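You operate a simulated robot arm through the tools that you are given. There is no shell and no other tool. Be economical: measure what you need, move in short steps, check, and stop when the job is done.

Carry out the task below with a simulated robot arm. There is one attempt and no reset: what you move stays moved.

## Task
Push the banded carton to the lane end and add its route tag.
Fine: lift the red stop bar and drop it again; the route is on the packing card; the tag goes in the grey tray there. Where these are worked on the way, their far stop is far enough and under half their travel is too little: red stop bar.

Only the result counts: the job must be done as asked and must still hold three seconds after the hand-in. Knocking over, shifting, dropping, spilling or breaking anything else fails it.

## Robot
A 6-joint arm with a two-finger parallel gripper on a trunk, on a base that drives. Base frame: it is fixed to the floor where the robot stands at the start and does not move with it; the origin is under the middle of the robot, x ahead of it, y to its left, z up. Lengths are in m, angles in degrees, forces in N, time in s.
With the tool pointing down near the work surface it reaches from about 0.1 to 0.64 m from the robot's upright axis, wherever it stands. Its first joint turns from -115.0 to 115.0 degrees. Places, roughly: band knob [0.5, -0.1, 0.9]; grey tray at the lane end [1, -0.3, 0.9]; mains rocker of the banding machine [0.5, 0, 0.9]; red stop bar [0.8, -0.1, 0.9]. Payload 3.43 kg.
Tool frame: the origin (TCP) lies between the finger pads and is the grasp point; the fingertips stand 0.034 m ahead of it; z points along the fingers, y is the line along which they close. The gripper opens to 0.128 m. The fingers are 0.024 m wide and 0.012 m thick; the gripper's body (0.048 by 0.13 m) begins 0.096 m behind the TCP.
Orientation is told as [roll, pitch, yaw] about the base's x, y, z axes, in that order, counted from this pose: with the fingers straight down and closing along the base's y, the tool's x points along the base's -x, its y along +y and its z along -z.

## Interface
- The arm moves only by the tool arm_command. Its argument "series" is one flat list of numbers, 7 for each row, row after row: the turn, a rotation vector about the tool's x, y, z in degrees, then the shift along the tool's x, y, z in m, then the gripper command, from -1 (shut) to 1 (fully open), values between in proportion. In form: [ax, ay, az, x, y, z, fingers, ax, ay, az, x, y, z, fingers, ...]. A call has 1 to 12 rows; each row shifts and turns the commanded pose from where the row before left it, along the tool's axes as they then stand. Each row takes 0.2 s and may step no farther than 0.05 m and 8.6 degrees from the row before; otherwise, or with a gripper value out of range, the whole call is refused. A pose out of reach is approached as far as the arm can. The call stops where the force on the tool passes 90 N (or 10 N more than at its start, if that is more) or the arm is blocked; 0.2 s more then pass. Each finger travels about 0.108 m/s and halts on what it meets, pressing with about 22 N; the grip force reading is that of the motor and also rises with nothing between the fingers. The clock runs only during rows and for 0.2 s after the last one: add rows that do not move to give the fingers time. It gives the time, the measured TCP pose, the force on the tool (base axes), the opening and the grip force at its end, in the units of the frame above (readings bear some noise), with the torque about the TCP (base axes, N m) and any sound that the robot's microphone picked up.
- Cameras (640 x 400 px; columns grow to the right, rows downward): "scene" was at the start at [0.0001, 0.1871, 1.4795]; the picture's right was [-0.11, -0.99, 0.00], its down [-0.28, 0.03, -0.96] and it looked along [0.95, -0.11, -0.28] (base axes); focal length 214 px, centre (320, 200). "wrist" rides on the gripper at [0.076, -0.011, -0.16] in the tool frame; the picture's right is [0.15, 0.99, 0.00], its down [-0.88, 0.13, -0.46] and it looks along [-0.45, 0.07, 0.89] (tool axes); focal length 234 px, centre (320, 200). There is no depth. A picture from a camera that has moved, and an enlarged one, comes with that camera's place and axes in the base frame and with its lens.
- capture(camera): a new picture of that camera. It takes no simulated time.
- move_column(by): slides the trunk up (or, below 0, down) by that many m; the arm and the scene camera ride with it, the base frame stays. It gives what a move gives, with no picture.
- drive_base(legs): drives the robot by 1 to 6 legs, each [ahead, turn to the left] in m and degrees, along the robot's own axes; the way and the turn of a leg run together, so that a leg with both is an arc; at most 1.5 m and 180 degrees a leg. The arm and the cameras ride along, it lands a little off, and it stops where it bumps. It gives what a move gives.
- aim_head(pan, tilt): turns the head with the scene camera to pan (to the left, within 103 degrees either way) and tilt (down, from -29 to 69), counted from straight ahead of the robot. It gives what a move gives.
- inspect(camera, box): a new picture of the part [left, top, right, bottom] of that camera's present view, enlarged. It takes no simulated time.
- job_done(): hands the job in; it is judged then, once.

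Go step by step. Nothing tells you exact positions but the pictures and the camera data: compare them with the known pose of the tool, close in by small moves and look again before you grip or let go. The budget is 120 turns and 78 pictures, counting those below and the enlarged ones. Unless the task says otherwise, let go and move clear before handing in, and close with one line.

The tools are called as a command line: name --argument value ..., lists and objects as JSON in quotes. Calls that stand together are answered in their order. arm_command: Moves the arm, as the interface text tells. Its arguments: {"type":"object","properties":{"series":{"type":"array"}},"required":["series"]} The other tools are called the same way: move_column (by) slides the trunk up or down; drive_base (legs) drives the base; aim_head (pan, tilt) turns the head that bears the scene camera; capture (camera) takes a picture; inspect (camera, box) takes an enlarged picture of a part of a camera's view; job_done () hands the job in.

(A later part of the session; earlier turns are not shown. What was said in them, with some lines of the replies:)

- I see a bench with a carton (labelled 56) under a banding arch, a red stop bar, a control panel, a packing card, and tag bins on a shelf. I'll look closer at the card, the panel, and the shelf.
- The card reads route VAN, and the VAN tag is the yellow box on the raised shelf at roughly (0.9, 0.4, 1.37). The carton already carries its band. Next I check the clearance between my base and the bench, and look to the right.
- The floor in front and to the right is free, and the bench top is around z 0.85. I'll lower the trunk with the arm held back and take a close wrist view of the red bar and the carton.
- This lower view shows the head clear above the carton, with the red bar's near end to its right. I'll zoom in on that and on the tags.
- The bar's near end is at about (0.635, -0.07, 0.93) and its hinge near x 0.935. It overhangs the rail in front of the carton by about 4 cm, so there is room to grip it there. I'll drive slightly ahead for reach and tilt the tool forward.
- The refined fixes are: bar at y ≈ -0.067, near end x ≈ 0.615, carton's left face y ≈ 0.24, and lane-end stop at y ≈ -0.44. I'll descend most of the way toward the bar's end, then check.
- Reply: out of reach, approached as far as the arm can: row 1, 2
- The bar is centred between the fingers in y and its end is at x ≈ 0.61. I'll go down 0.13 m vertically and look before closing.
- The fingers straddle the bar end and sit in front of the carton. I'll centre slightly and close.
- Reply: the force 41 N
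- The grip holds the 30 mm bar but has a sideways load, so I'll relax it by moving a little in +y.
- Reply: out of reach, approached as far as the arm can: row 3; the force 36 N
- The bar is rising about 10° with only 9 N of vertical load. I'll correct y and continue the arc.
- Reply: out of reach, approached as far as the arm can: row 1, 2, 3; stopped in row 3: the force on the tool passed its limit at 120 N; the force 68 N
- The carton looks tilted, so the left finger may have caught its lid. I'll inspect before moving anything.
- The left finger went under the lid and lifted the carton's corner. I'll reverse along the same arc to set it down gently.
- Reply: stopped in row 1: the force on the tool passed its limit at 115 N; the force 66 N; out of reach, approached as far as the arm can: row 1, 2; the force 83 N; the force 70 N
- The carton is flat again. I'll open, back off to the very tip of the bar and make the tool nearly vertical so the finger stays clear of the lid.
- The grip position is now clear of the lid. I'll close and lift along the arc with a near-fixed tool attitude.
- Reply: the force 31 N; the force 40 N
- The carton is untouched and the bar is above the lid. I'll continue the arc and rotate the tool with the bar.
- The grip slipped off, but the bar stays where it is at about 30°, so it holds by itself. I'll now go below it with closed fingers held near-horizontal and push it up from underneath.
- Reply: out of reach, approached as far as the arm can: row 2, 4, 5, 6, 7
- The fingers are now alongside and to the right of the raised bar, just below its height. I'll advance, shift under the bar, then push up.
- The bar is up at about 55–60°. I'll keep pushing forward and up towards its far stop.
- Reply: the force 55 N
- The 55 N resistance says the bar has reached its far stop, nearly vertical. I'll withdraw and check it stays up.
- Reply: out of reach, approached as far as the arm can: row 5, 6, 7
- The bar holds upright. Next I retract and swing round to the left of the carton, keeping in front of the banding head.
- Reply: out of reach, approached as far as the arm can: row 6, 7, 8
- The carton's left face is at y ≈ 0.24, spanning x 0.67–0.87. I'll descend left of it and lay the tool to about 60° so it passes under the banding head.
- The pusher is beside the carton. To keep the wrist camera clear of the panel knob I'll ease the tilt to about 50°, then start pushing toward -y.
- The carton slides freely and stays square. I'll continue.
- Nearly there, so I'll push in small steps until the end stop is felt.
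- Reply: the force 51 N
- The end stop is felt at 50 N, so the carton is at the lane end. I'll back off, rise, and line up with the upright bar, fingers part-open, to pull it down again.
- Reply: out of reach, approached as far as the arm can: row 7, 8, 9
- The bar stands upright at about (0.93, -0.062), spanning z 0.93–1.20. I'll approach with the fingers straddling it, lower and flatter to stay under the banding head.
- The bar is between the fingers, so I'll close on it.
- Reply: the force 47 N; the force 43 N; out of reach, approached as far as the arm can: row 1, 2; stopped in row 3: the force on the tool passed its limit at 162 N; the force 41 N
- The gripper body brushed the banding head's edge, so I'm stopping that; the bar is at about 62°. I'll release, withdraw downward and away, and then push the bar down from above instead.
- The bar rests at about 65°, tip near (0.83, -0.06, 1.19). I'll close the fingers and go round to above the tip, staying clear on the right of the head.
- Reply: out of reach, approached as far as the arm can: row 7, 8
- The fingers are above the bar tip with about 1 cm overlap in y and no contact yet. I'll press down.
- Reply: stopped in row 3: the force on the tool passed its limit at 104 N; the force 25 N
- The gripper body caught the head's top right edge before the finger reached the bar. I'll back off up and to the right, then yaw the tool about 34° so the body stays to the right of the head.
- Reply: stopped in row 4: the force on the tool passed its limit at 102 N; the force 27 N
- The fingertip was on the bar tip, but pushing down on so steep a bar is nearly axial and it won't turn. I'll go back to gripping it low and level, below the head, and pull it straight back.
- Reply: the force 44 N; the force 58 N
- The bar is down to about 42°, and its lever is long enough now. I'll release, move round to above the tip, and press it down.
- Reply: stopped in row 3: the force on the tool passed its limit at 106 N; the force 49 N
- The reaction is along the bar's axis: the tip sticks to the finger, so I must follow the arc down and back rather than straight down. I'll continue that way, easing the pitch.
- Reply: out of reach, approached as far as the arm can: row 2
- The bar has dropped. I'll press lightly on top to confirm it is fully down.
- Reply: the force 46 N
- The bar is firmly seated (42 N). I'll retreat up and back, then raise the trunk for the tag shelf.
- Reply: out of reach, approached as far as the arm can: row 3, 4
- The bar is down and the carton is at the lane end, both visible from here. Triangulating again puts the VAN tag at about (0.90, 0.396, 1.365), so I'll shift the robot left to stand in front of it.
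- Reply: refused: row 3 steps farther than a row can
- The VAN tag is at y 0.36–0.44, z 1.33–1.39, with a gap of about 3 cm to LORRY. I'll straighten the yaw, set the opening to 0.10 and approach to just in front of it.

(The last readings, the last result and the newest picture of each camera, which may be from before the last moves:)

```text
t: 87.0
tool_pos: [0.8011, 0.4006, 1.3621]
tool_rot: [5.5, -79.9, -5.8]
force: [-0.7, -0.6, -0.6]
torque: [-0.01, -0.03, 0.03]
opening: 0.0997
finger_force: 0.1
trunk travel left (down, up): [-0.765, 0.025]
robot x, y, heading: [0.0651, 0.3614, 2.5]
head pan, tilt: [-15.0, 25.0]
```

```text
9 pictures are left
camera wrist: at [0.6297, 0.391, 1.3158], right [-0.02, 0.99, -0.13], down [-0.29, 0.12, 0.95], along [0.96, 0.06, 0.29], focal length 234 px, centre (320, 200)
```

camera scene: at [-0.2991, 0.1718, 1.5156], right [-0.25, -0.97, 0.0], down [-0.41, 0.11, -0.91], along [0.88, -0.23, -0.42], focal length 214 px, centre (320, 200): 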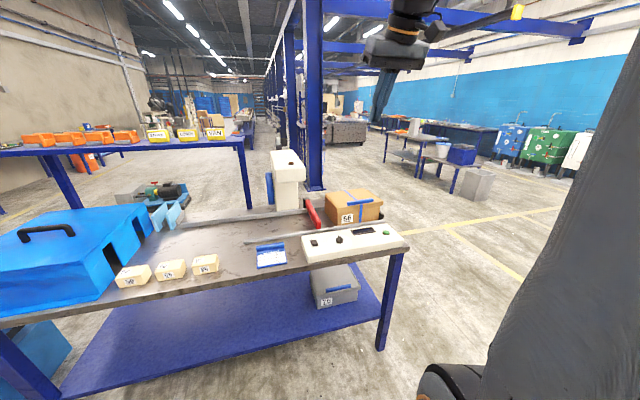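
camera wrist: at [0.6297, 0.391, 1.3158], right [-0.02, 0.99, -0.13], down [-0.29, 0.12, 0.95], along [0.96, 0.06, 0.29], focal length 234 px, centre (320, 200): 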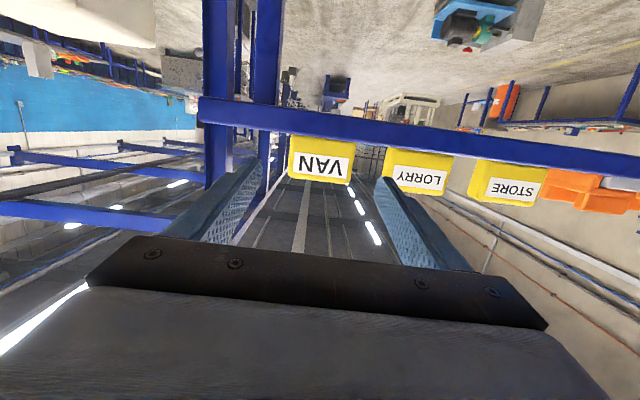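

The tag sits centred between the fingers' lines, so I'll go forward around it and look again.

arm_command --series '[0, 0, 0, -0.0041, 0.002, 0.0347, 0.56, 0, 0, 0, -0.0041, 0, 0.0347, 0.56, 0, 0, 0, -0.0041, 0, 0.0347, 0.56, 0, 0, 0, 0, 0, 0, 0.56]'

capture --camera "wrist"

```text
t: 88.0
tool_pos: [0.9067, 0.4015, 1.3579]
tool_rot: [5.8, -79.8, -5.8]
force: [0.6, -0.4, -0.5]
torque: [0.0, -0.01, -0.01]
opening: 0.0998
finger_force: 0.1
trunk travel left (down, up): [-0.765, 0.025]
robot x, y, heading: [0.0608, 0.3641, 2.8]
head pan, tilt: [-15.0, 25.0]
```

```text
8 pictures are left
camera wrist: at [0.7363, 0.3908, 1.3115], right [-0.02, 0.99, -0.13], down [-0.29, 0.12, 0.95], along [0.96, 0.06, 0.29], focal length 234 px, centre (320, 200)
```

wrist: 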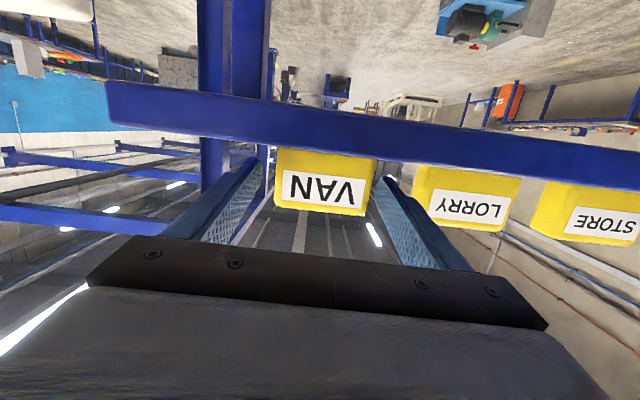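

Scaling the two views puts the tag's face at x ≈ 0.965, about 0.098 wide and centred at y ≈ 0.407, so it is farther than I thought. I'll open wider, shift slightly left and advance.

arm_command --series '[0, 0, 0, -0.003, 0.006, 0, 0.88, 0, 0, 0, 0, 0, 0, 0.88, 0, 0, 0, -0.0035, 0, 0.025, 0.88, 0, 0, 0, -0.0035, 0, 0.025, 0.88, 0, 0, 0, 0, 0, 0, 0.88]'

capture --camera "wrist"

```text
t: 89.2
tool_pos: [0.9567, 0.406, 1.3606]
tool_rot: [5.6, -80.0, -5.9]
force: [0.6, -0.8, 1.1]
torque: [-0.01, -0.02, -0.03]
opening: 0.1202
finger_force: 0.0
trunk travel left (down, up): [-0.765, 0.025]
robot x, y, heading: [0.0649, 0.3629, 2.5]
head pan, tilt: [-15.0, 25.0]
```

```text
7 pictures are left
camera wrist: at [0.785, 0.3965, 1.3138], right [-0.02, 0.99, -0.13], down [-0.29, 0.12, 0.95], along [0.96, 0.06, 0.29], focal length 234 px, centre (320, 200)
```

wrist: 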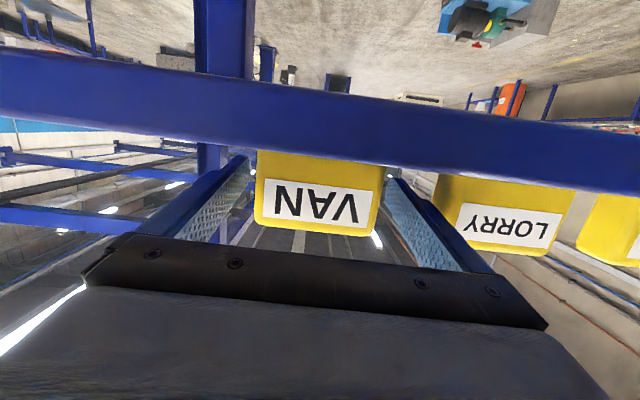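

arm_command --series '[0, 0, 0, -0.003, 0.001, 0.022, 0.88, 0, 0, 0, 0, 0, 0, 0.7, 0, 0, 0, 0, 0, 0, 0.3, 0, 0, 0, 0, 0, 0, -0.2, 0, 0, 0, 0, 0, 0, -0.5]'

```text
t: 90.4
tool_pos: [0.9785, 0.407, 1.3592]
tool_rot: [5.5, -79.9, -5.9]
force: [-0.5, -0.2, 1.6]
torque: [-0.1, 0.02, 0.03]
opening: 0.0846
finger_force: 21.8
trunk travel left (down, up): [-0.765, 0.025]
robot x, y, heading: [0.0646, 0.3631, 2.2]
head pan, tilt: [-15.0, 25.0]
```

The tag is gripped (0.085 m wide). I'll lift it and withdraw.

arm_command --series '[0, 0, 0, 0, 0, 0, -1, 0, 0, 0, -0.025, 0, -0.0044, -1, 0, 0, 0, -0.025, 0, -0.0044, -1, 0, 0, 0, -0.025, 0, -0.0044, -1, 0, 0, 0, 0.0085, 0, -0.047, -1, 0, 0, 0, 0.0085, 0, -0.047, -1, 0, 0, 0, 0.0085, 0, -0.047, -1, 0, 0, 0, 0.0085, 0, -0.047, -1, 0, 0, 0, 0, 0, 0, -1]'

capture --camera "wrist"

```text
t: 92.4
tool_pos: [0.7889, 0.4062, 1.4363]
tool_rot: [5.7, -79.9, -6.0]
force: [-0.2, 0.4, -1.1]
torque: [0.02, -0.03, -0.02]
opening: 0.0844
finger_force: 22.5
trunk travel left (down, up): [-0.765, 0.025]
robot x, y, heading: [0.0654, 0.3613, 2.6]
head pan, tilt: [-15.0, 25.0]
```

```text
6 pictures are left
camera wrist: at [0.6189, 0.3979, 1.3899], right [-0.02, 0.99, -0.13], down [-0.29, 0.12, 0.95], along [0.96, 0.06, 0.29], focal length 234 px, centre (320, 200)
```

wrist: 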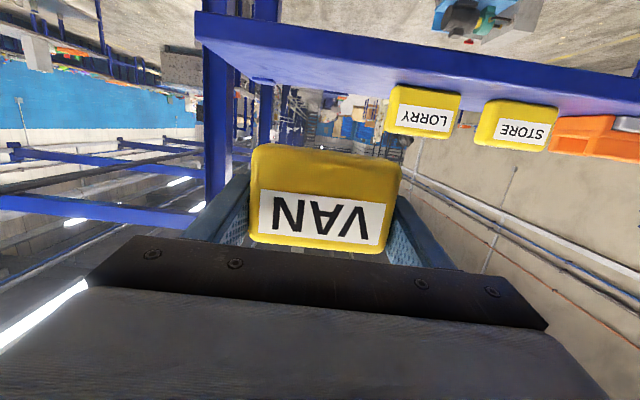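

The tag is held firmly. Next I turn the tool down so the tag lies label-up and tuck the arm in for driving.

arm_command --series '[0, 0, 0, 0.0085, 0, -0.045, -1, 0, 8.5, 0, 0.0085, 0, -0.03, -1, 0, 8.5, 0, 0, 0, 0, -1, 0, 8.5, 0, 0, 0, 0, -1, 0, 8.5, 0, 0, 0, 0, -1, 0, 8.5, 0, 0, 0, 0, -1, 0, 8.5, 0, 0, 0, 0, -1, 0, 8.5, 0, 0, 0, 0, -1, 0, 8.5, 0, 0, 0, 0, -1, 0, 8.5, 0, 0, 0, 0, -1]'

arm_command --series '[0, 0, 0, 0.04, 0, 0, -1, 0, 0, 0, 0.04, 0, 0, -1, 0, 0, 0, 0.04, 0, 0, -1, 0, 0, 0, 0.03, 0, 0, -1]'

```text
t: 94.6
tool_pos: [0.6865, 0.4759, 1.392]
tool_rot: [-10.0, -16.7, -4.1]
force: [-0.9, 0.4, -0.7]
torque: [0.02, -0.07, 0.04]
opening: 0.0847
finger_force: 21.8
out of reach, approached as far as the arm can: row 3, 4, 6, 7, 8, 9, 10
trunk travel left (down, up): [-0.765, 0.025]
robot x, y, heading: [0.0624, 0.3677, 2.6]
head pan, tilt: [-15.0, 25.0]
```

```text
t: 95.6
tool_pos: [0.5423, 0.4856, 1.3488]
tool_rot: [-10.0, -16.6, -4.0]
force: [-0.6, 0.6, -0.5]
torque: [-0.01, 0.0, 0.01]
opening: 0.0848
finger_force: 22.3
trunk travel left (down, up): [-0.765, 0.025]
robot x, y, heading: [0.0596, 0.3633, 2.5]
head pan, tilt: [-15.0, 25.0]
```

drive_base --legs '[[-0.4, 0], [0, -92.5], [1.31, 0], [0, 90]]'

aim_head --pan 15 --tilt 35

capture --camera "scene"

```text
t: 112.0
tool_pos: [0.1079, -0.8888, 1.3508]
tool_rot: [-10.0, -16.7, -10.5]
force: [0.7, 0.0, -0.7]
torque: [-0.02, -0.02, 0.01]
opening: 0.0844
finger_force: 22.0
trunk travel left (down, up): [-0.765, 0.025]
robot x, y, heading: [-0.3846, -0.9597, -3.8]
head pan, tilt: [-15.0, 25.0]
```

```text
t: 112.9
tool_pos: [0.1082, -0.8889, 1.3512]
tool_rot: [-10.0, -16.8, -10.5]
force: [0.6, -0.3, -1.3]
torque: [0.0, -0.03, -0.05]
opening: 0.0845
finger_force: 22.3
trunk travel left (down, up): [-0.765, 0.025]
robot x, y, heading: [-0.3811, -0.9568, -4.2]
head pan, tilt: [15.0, 35.0]
```

```text
5 pictures are left
camera scene: at [-0.3874, -0.739, 1.4999], right [0.19, -0.98, 0.0], down [-0.56, -0.11, -0.82], along [0.8, 0.16, -0.57], focal length 214 px, centre (320, 200)
```

scene: 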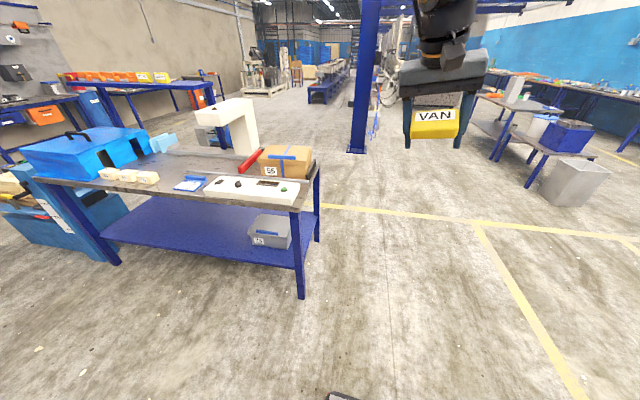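

The aisle is clear. I'll drive along the bench's right end and face the tray.

drive_base --legs '[[0, 4.2], [1.36, 0], [0, 89]]'

```text
t: 124.0
tool_pos: [0.8469, -0.4695, 1.3498]
tool_rot: [-9.9, -16.8, 84.4]
force: [-0.8, 0.4, -0.7]
torque: [0.0, -0.02, -0.01]
opening: 0.0846
finger_force: 22.0
trunk travel left (down, up): [-0.765, 0.025]
robot x, y, heading: [0.9576, -0.9533, 90.8]
head pan, tilt: [15.0, 35.0]
```

arm_command --series '[-5, 0, 0, 0, 0, 0, -1, -4.9, 0, 0, 0, 0, 0, -1, 0, 8.4, 0, 0, 0, 0, -1, 0, 8.4, 0, 0, 0, 0, -1, 0, 0, 8.4, 0, 0, 0, -1, 0, 0, 8.4, 0, 0, 0, -1, 0, 0, 8.4, 0, 0, 0, -1, 0, 0, 8.4, 0, 0, 0, -1, 0, 0, 8.4, 0, 0, 0, -1]'

arm_command --series '[0, 0, 8.4, 0, 0, 0, -1, 0, 0, 8.4, 0, 0, 0, -1, 0, 0, 8.4, 0, 0, 0, -1, 0, 0, 8.4, 0, 0, 0, -1, 0, 0, 8.4, 0, 0, 0, -1, 0, 0, 0, 0, 0, 0, -1]'

drive_base --legs '[[0.09, 0]]'

```text
t: 126.0
tool_pos: [0.8479, -0.4727, 1.3369]
tool_rot: [-7.6, -13.9, 40.7]
force: [-0.3, 0.1, -1.1]
torque: [0.03, 0.01, 0.01]
opening: 0.0846
finger_force: 22.4
out of reach, approached as far as the arm can: row 2, 3, 4
trunk travel left (down, up): [-0.765, 0.025]
robot x, y, heading: [0.9548, -0.9562, 91.0]
head pan, tilt: [15.0, 35.0]
```

```text
t: 127.4
tool_pos: [0.8476, -0.4726, 1.3359]
tool_rot: [3.9, -15.3, -2.8]
force: [0.3, 0.5, -0.5]
torque: [-0.02, -0.02, -0.02]
opening: 0.0844
finger_force: 22.1
trunk travel left (down, up): [-0.765, 0.025]
robot x, y, heading: [0.959, -0.952, 90.8]
head pan, tilt: [15.0, 35.0]
```

```text
t: 128.5
tool_pos: [0.8475, -0.3827, 1.3369]
tool_rot: [3.9, -15.4, -2.6]
force: [-0.3, -0.9, -1.4]
torque: [0.01, -0.01, 0.02]
opening: 0.0846
finger_force: 21.9
trunk travel left (down, up): [-0.765, 0.025]
robot x, y, heading: [0.9594, -0.8658, 90.7]
head pan, tilt: [15.0, 35.0]
```

arm_command --series '[0, 0, 0, -0.04, 0.02, 0, -1, 0, 0, 0, -0.04, 0.025, 0, -1, 0, 0, 0, -0.04, 0.025, 0, -1]'

move_column --by -0.2

arm_command --series '[0, 8, 0, 0, 0, 0, -1, -2, 7, 0, 0, 0, 0, -1, -2, 0, 2.6, 0, 0, 0, -1, 0, 0, 0, 0, 0, 0, -1]'

capture --camera "wrist"

```text
t: 129.3
tool_pos: [0.9637, -0.3194, 1.3722]
tool_rot: [3.9, -15.4, -2.6]
force: [-0.5, 0.2, -0.6]
torque: [-0.03, -0.06, 0.0]
opening: 0.0844
finger_force: 22.0
trunk travel left (down, up): [-0.765, 0.025]
robot x, y, heading: [0.9567, -0.8638, 90.8]
head pan, tilt: [15.0, 35.0]
```

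```text
t: 131.4
tool_pos: [0.9648, -0.3189, 1.1725]
tool_rot: [3.9, -15.3, -2.6]
force: [0.2, -0.4, -0.9]
torque: [0.01, 0.01, -0.01]
opening: 0.0846
finger_force: 21.8
trunk travel left (down, up): [-0.565, 0.225]
robot x, y, heading: [0.961, -0.8627, 90.9]
head pan, tilt: [15.0, 35.0]
```

```text
t: 132.4
tool_pos: [0.9643, -0.319, 1.168]
tool_rot: [8.4, -14.6, -5.3]
force: [-0.1, -0.6, -0.4]
torque: [-0.03, -0.01, 0.0]
opening: 0.0845
finger_force: 22.2
out of reach, approached as far as the arm can: row 1, 2
trunk travel left (down, up): [-0.565, 0.225]
robot x, y, heading: [0.9578, -0.8626, 91.1]
head pan, tilt: [15.0, 35.0]
```

```text
4 pictures are left
camera wrist: at [0.8487, -0.3428, 1.3014], right [-0.09, 0.99, 0.1], down [0.74, -0.01, 0.67], along [0.67, 0.13, -0.73], focal length 234 px, centre (320, 200)
```

wrist: 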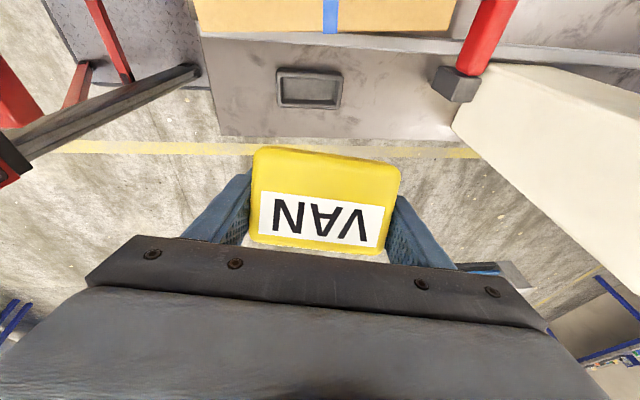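

The tag is above the tray, which is centred near (0.98, -0.307). I'll zoom in to judge the tray's inner size against the tag.

inspect --camera "wrist" --box '[230, 40, 420, 260]'

```text
1.82 times, centred on (325, 150) of wrist
camera zoom: at [0.8487, -0.3428, 1.3014], right [-0.09, 0.99, 0.1], down [0.74, -0.01, 0.67], along [0.67, 0.13, -0.73], focal length 426 px, centre (311, 291)
```

zoom: 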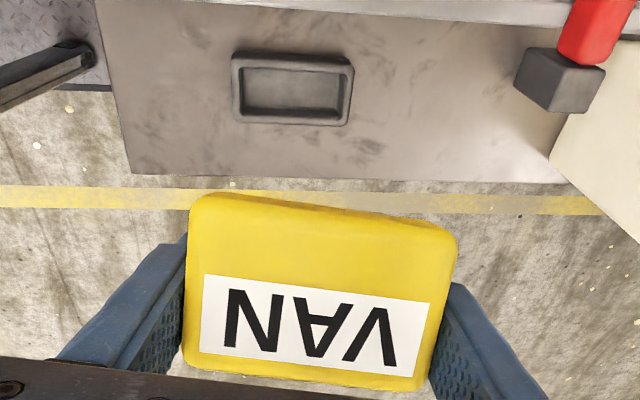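

The tray's inner floor is only about 4.5 cm deep in x, so the tag should stand upright. The clean way is from the bench's far side with a level tool. I'll realign the tool and drive round there.

arm_command --series '[0, 0, -8.5, 0, 0, 0, -1, 0, 0, -8.5, 0, 0, 0, -1, 0, 0, -8.5, 0, 0, 0, -1, 0, 0, -8.5, 0, 0, 0, -1, 0, 0, -8.5, 0, 0, 0, -1, 0, 0, -8.5, 0, 0, 0, -1, 0, 0, -8.5, 0, 0, 0, -1, 0, 0, -8.5, 0, 0, 0, -1, 0, 0, -8.5, 0, 0, 0, -1, 0, 0, -8.5, 0, 0, 0, -1, 0, 0, -8.5, 0, 0, 0, -1]'

drive_base --legs '[[-0.12, 0], [0, -91], [0.76, 0]]'

```text
t: 134.8
tool_pos: [0.9646, -0.3192, 1.1684]
tool_rot: [-15.1, -7.2, 90.3]
force: [0.2, -0.8, -1.3]
torque: [0.02, 0.02, -0.01]
opening: 0.0848
finger_force: 21.8
trunk travel left (down, up): [-0.565, 0.225]
robot x, y, heading: [0.955, -0.8634, 91.0]
head pan, tilt: [15.0, 35.0]
```

```text
t: 143.7
tool_pos: [2.2704, -1.0151, 1.1684]
tool_rot: [-15.1, -7.0, -1.4]
force: [0.0, 0.4, -0.3]
torque: [-0.05, -0.03, 0.04]
opening: 0.0845
finger_force: 21.8
trunk travel left (down, up): [-0.565, 0.225]
robot x, y, heading: [1.7286, -0.9917, -0.4]
head pan, tilt: [15.0, 35.0]
```

drive_base --legs '[[0, 90.4], [0.68, 0], [0, 90]]'

```text
t: 155.2
tool_pos: [1.1768, -0.3079, 1.1694]
tool_rot: [-15.1, -7.1, -179.5]
force: [-0.9, 0.7, -1.0]
torque: [0.0, 0.03, -0.01]
opening: 0.0842
finger_force: 21.9
trunk travel left (down, up): [-0.565, 0.225]
robot x, y, heading: [1.722, -0.3093, -179.1]
head pan, tilt: [15.0, 35.0]
```

I'm on the far side facing the tray with little lateral error. I'll level out the roll and lay the tool horizontal.

arm_command --series '[-7.5, 0, 0, -0.03, 0, 0, -1, -7.5, 0, 0, -0.03, 0, 0, -1, 0, -8.4, 0, -0.02, 0, 0, -1, 0, -8.4, 0, 0, 0, 0, -1, 0, -8.4, 0, 0, 0, 0, -1, 0, -8.4, 0, 0, 0, 0, -1, 0, -8.4, 0, 0, 0, 0, -1, 0, -8.4, 0, 0, 0, 0, -1, 0, -8.4, 0, 0, 0, 0, -1, 0, -8.4, 0, 0, 0, 0, -1, 0, 0, 0, 0, 0, 0, -1]'

```text
t: 157.6
tool_pos: [1.1234, -0.3213, 1.1604]
tool_rot: [-46.7, -71.0, -136.2]
force: [-0.1, 0.5, -1.5]
torque: [0.03, 0.04, 0.01]
opening: 0.0844
finger_force: 21.9
out of reach, approached as far as the arm can: row 1, 2
trunk travel left (down, up): [-0.565, 0.225]
robot x, y, heading: [1.72, -0.3134, -178.7]
head pan, tilt: [15.0, 35.0]
```

arm_command --series '[0, 0, 7, 0, 0, 0, -1, 0, 0, 7, 0, 0, 0, -1, 0, -7, 0, 0, 0, 0, -1, -4.5, 0, 0, 0, 0, 0, -1, 0, 0, 0, 0, 0, 0, -1]'

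```text
t: 158.8
tool_pos: [1.1234, -0.3225, 1.1615]
tool_rot: [3.3, -84.0, 176.6]
force: [0.0, 0.8, -1.0]
torque: [-0.03, 0.03, 0.02]
opening: 0.084
finger_force: 22.0
trunk travel left (down, up): [-0.565, 0.225]
robot x, y, heading: [1.7262, -0.3087, -178.6]
head pan, tilt: [15.0, 35.0]
```

The tool is now level and straight. I'll advance over the tray, lower by trunk, and take a side look with the scene camera.

arm_command --series '[0, 0, 0, -0.0041, -0.004, 0.0393, -1, 0, 0, 0, -0.0041, -0.004, 0.0393, -1, 0, 0, 0, -0.0041, -0.004, 0.0393, -1, 0, 0, 0, -0.0041, -0.0035, 0.0393, -1, 0, 0, 0, 0, 0, 0, -1]'

move_column --by -0.17

aim_head --pan -5 --tilt 30

inspect --camera "scene" --box '[200, 100, 440, 250]'

```text
t: 160.0
tool_pos: [0.9645, -0.3052, 1.1626]
tool_rot: [3.0, -84.0, 177.0]
force: [-0.3, 0.6, -1.1]
torque: [0.02, 0.03, -0.02]
opening: 0.0843
finger_force: 22.3
trunk travel left (down, up): [-0.565, 0.225]
robot x, y, heading: [1.7241, -0.31, -178.6]
head pan, tilt: [15.0, 35.0]
```

```text
t: 161.9
tool_pos: [0.9648, -0.3052, 0.993]
tool_rot: [3.0, -84.0, 176.9]
force: [0.3, 0.9, 0.0]
torque: [0.02, 0.02, -0.04]
opening: 0.0844
finger_force: 22.1
trunk travel left (down, up): [-0.395, 0.395]
robot x, y, heading: [1.7228, -0.311, -178.7]
head pan, tilt: [15.0, 35.0]
```

```text
t: 162.7
tool_pos: [0.9646, -0.3051, 0.9922]
tool_rot: [3.0, -83.9, 176.9]
force: [0.4, -0.2, -0.9]
torque: [0.02, 0.03, 0.02]
opening: 0.0843
finger_force: 22.3
trunk travel left (down, up): [-0.395, 0.395]
robot x, y, heading: [1.7219, -0.3107, -178.7]
head pan, tilt: [-5.0, 30.0]
```

```text
2.67 times, centred on (320, 175) of scene
camera zoom: at [1.6403, -0.5003, 1.1377], right [0.07, 1.0, 0.0], down [0.5, -0.03, -0.87], along [-0.86, 0.06, -0.5], focal length 572 px, centre (320, 267)
```

zoom: 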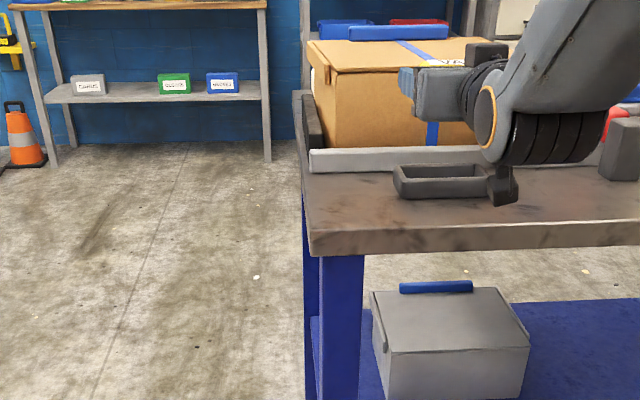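

The tray is confirmed at about (0.979, -0.303) with its rim at z ≈ 0.885. A fully level tool would put the wrist camera into the bench edge, so I'll tilt the tool down about 20° and come to just above the tray.

arm_command --series '[0, 7, 0, 0, 0, 0, -1, 0, 7, 0, 0, 0, 0, -1, 0, 7, 0, 0, 0, 0, -1, 0, 0, 0, 0.0225, 0, 0.0187, -1, 0, 0, 0, 0.0225, 0, 0.0187, -1, 0, 0, 0, 0, 0, 0, -1]'

inspect --camera "wrist" --box '[160, 60, 480, 260]'

```text
t: 164.1
tool_pos: [0.9506, -0.3049, 0.9342]
tool_rot: [0.5, -63.0, 179.2]
force: [-0.2, 0.4, -0.7]
torque: [0.0, 0.04, 0.0]
opening: 0.0841
finger_force: 22.3
trunk travel left (down, up): [-0.395, 0.395]
robot x, y, heading: [1.7205, -0.3125, -178.8]
head pan, tilt: [-5.0, 30.0]
```

```text
2.00 times, centred on (320, 160) of wrist
camera zoom: at [1.1276, -0.2941, 0.9386], right [0.07, -0.99, -0.12], down [0.01, -0.12, 0.99], along [-1.0, -0.07, 0.0], focal length 468 px, centre (320, 280)
```

zoom: 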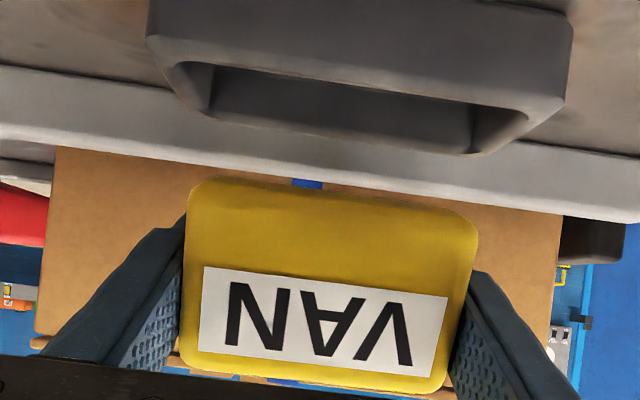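

The tag is aligned with the tray in both x and y and about 3 cm above its floor. I'll lower in small steps, watching the force.

arm_command --series '[0, 0, 0, 0.0089, 0, 0.0045, -1, 0, 0, 0, 0.0071, 0, 0.0036, -1, 0, 0, 0, 0.0045, 0, 0.0023, -1]'

```text
t: 164.9
tool_pos: [0.952, -0.3059, 0.9126]
tool_rot: [0.6, -63.1, 179.3]
force: [-0.8, -0.3, -0.4]
torque: [-0.02, 0.02, 0.01]
opening: 0.0841
finger_force: 21.8
trunk travel left (down, up): [-0.395, 0.395]
robot x, y, heading: [1.7187, -0.3128, -178.6]
head pan, tilt: [-5.0, 30.0]
```

arm_command --series '[0, 0, 0, 0.0036, 0, 0.0018, -1, 0, 0, 0, 0.0027, 0, 0.0014, -1]'

```text
t: 165.5
tool_pos: [0.9523, -0.3056, 0.9042]
tool_rot: [0.7, -63.1, 179.3]
force: [0.8, -0.4, -0.7]
torque: [0.01, 0.02, 0.0]
opening: 0.0843
finger_force: 21.8
trunk travel left (down, up): [-0.395, 0.395]
robot x, y, heading: [1.7207, -0.3129, -178.8]
head pan, tilt: [-5.0, 30.0]
```

arm_command --series '[0, 0, 0, 0.0027, 0, 0.0014, -1, 0, 0, 0, 0.0027, 0, 0.0014, -1]'

```text
t: 166.1
tool_pos: [0.9505, -0.3061, 0.8983]
tool_rot: [0.6, -63.2, 179.5]
force: [-11.6, 0.5, 8.5]
torque: [0.37, 0.15, 0.64]
opening: 0.0841
finger_force: 22.0
trunk travel left (down, up): [-0.395, 0.395]
robot x, y, heading: [1.724, -0.3115, -178.9]
head pan, tilt: [-5.0, 30.0]
```

Contact: the force and torque put the touch point at the tag's lower edge on the tray floor. I'll open gently, then retreat backwards and up.

arm_command --series '[0, 0, 0, -0.0009, 0, -0.0005, 0.4, 0, 0, 0, 0, 0, 0, 0.6, 0, 0, 0, 0, 0, 0, 0.7, 0, 0, 0, 0, 0, 0, 0.7, 0, 0, 0, 0, 0, 0, 0.7]'

capture --camera "wrist"

```text
t: 167.3
tool_pos: [0.9521, -0.306, 0.8991]
tool_rot: [0.7, -63.1, 179.3]
force: [-4.9, -11.0, 11.1]
torque: [0.45, 0.04, 0.24]
opening: 0.1025
finger_force: 0.0
trunk travel left (down, up): [-0.395, 0.395]
robot x, y, heading: [1.7216, -0.3137, -178.7]
head pan, tilt: [-5.0, 30.0]
```

```text
0 pictures are left
camera wrist: at [1.1285, -0.2953, 0.9043], right [0.07, -0.99, -0.13], down [0.01, -0.13, 0.99], along [-1.0, -0.07, 0.0], focal length 234 px, centre (320, 200)
```

wrist: 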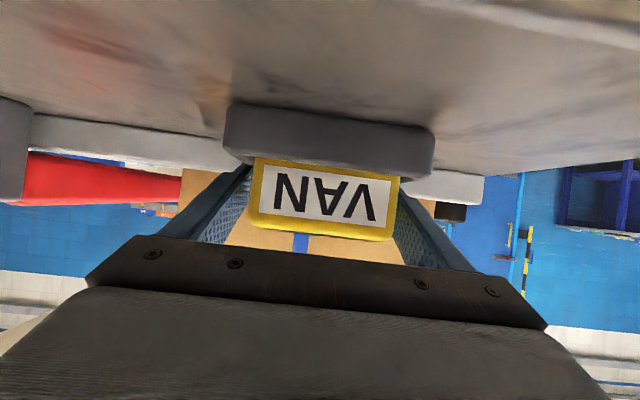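

The tag stands upright in the tray. One finger is lightly touching the rim, so I'll rise a little first, then back out along the tool axis.

arm_command --series '[0, 0, 0, -0.0036, 0, -0.0018, 0.6, 0, 0, 0, -0.0045, 0, -0.0023, 0.6]'

```text
t: 167.9
tool_pos: [0.9531, -0.3045, 0.9064]
tool_rot: [0.8, -62.8, 179.2]
force: [0.7, 0.6, 0.7]
torque: [0.0, -0.01, 0.0]
opening: 0.1022
finger_force: 0.0
trunk travel left (down, up): [-0.395, 0.395]
robot x, y, heading: [1.7218, -0.3124, -178.9]
head pan, tilt: [-5.0, 30.0]
```

arm_command --series '[0, 0, 0, 0.0075, 0, -0.025, 0.6, 0, 0, 0, 0.0075, 0, -0.035, 0.6, 0, 0, 0, 0.0045, 0, -0.041, 0.6, 0, 0, 0, 0, 0, -0.041, 0.6]'

drive_base --legs '[[-0.3, 0]]'

```text
t: 168.9
tool_pos: [1.0863, -0.3068, 0.9544]
tool_rot: [0.6, -63.0, 179.4]
force: [0.3, -0.1, 0.5]
torque: [0.01, 0.01, 0.01]
opening: 0.1025
finger_force: 0.0
trunk travel left (down, up): [-0.395, 0.395]
robot x, y, heading: [1.7209, -0.3121, -178.8]
head pan, tilt: [-5.0, 30.0]
```

```text
t: 171.0
tool_pos: [1.382, -0.3034, 0.9551]
tool_rot: [0.7, -63.1, 179.6]
force: [0.9, -0.2, 0.8]
torque: [-0.01, -0.03, -0.01]
opening: 0.1025
finger_force: 0.1
trunk travel left (down, up): [-0.395, 0.395]
robot x, y, heading: [2.0178, -0.3041, -178.7]
head pan, tilt: [-5.0, 30.0]
```

The arm withdrew with no force on the tool and the robot is clear of the bench. The carton is at the lane end, the bar is down and the VAN tag was upright in the tray when last seen, so I'm handing in.

job_done

```text
The job is handed in.
```

I handed in the job: the carton is against the lane-end stop, the red bar was lifted to its far stop and pressed back down, and the VAN tag was standing upright in the grey tray in my last picture. I had no pictures left to check the tag after withdrawing. Along the way the first lift briefly raised one corner of the carton, which I set back flat, and the gripper bumped the banding head at least once without any visible shift.
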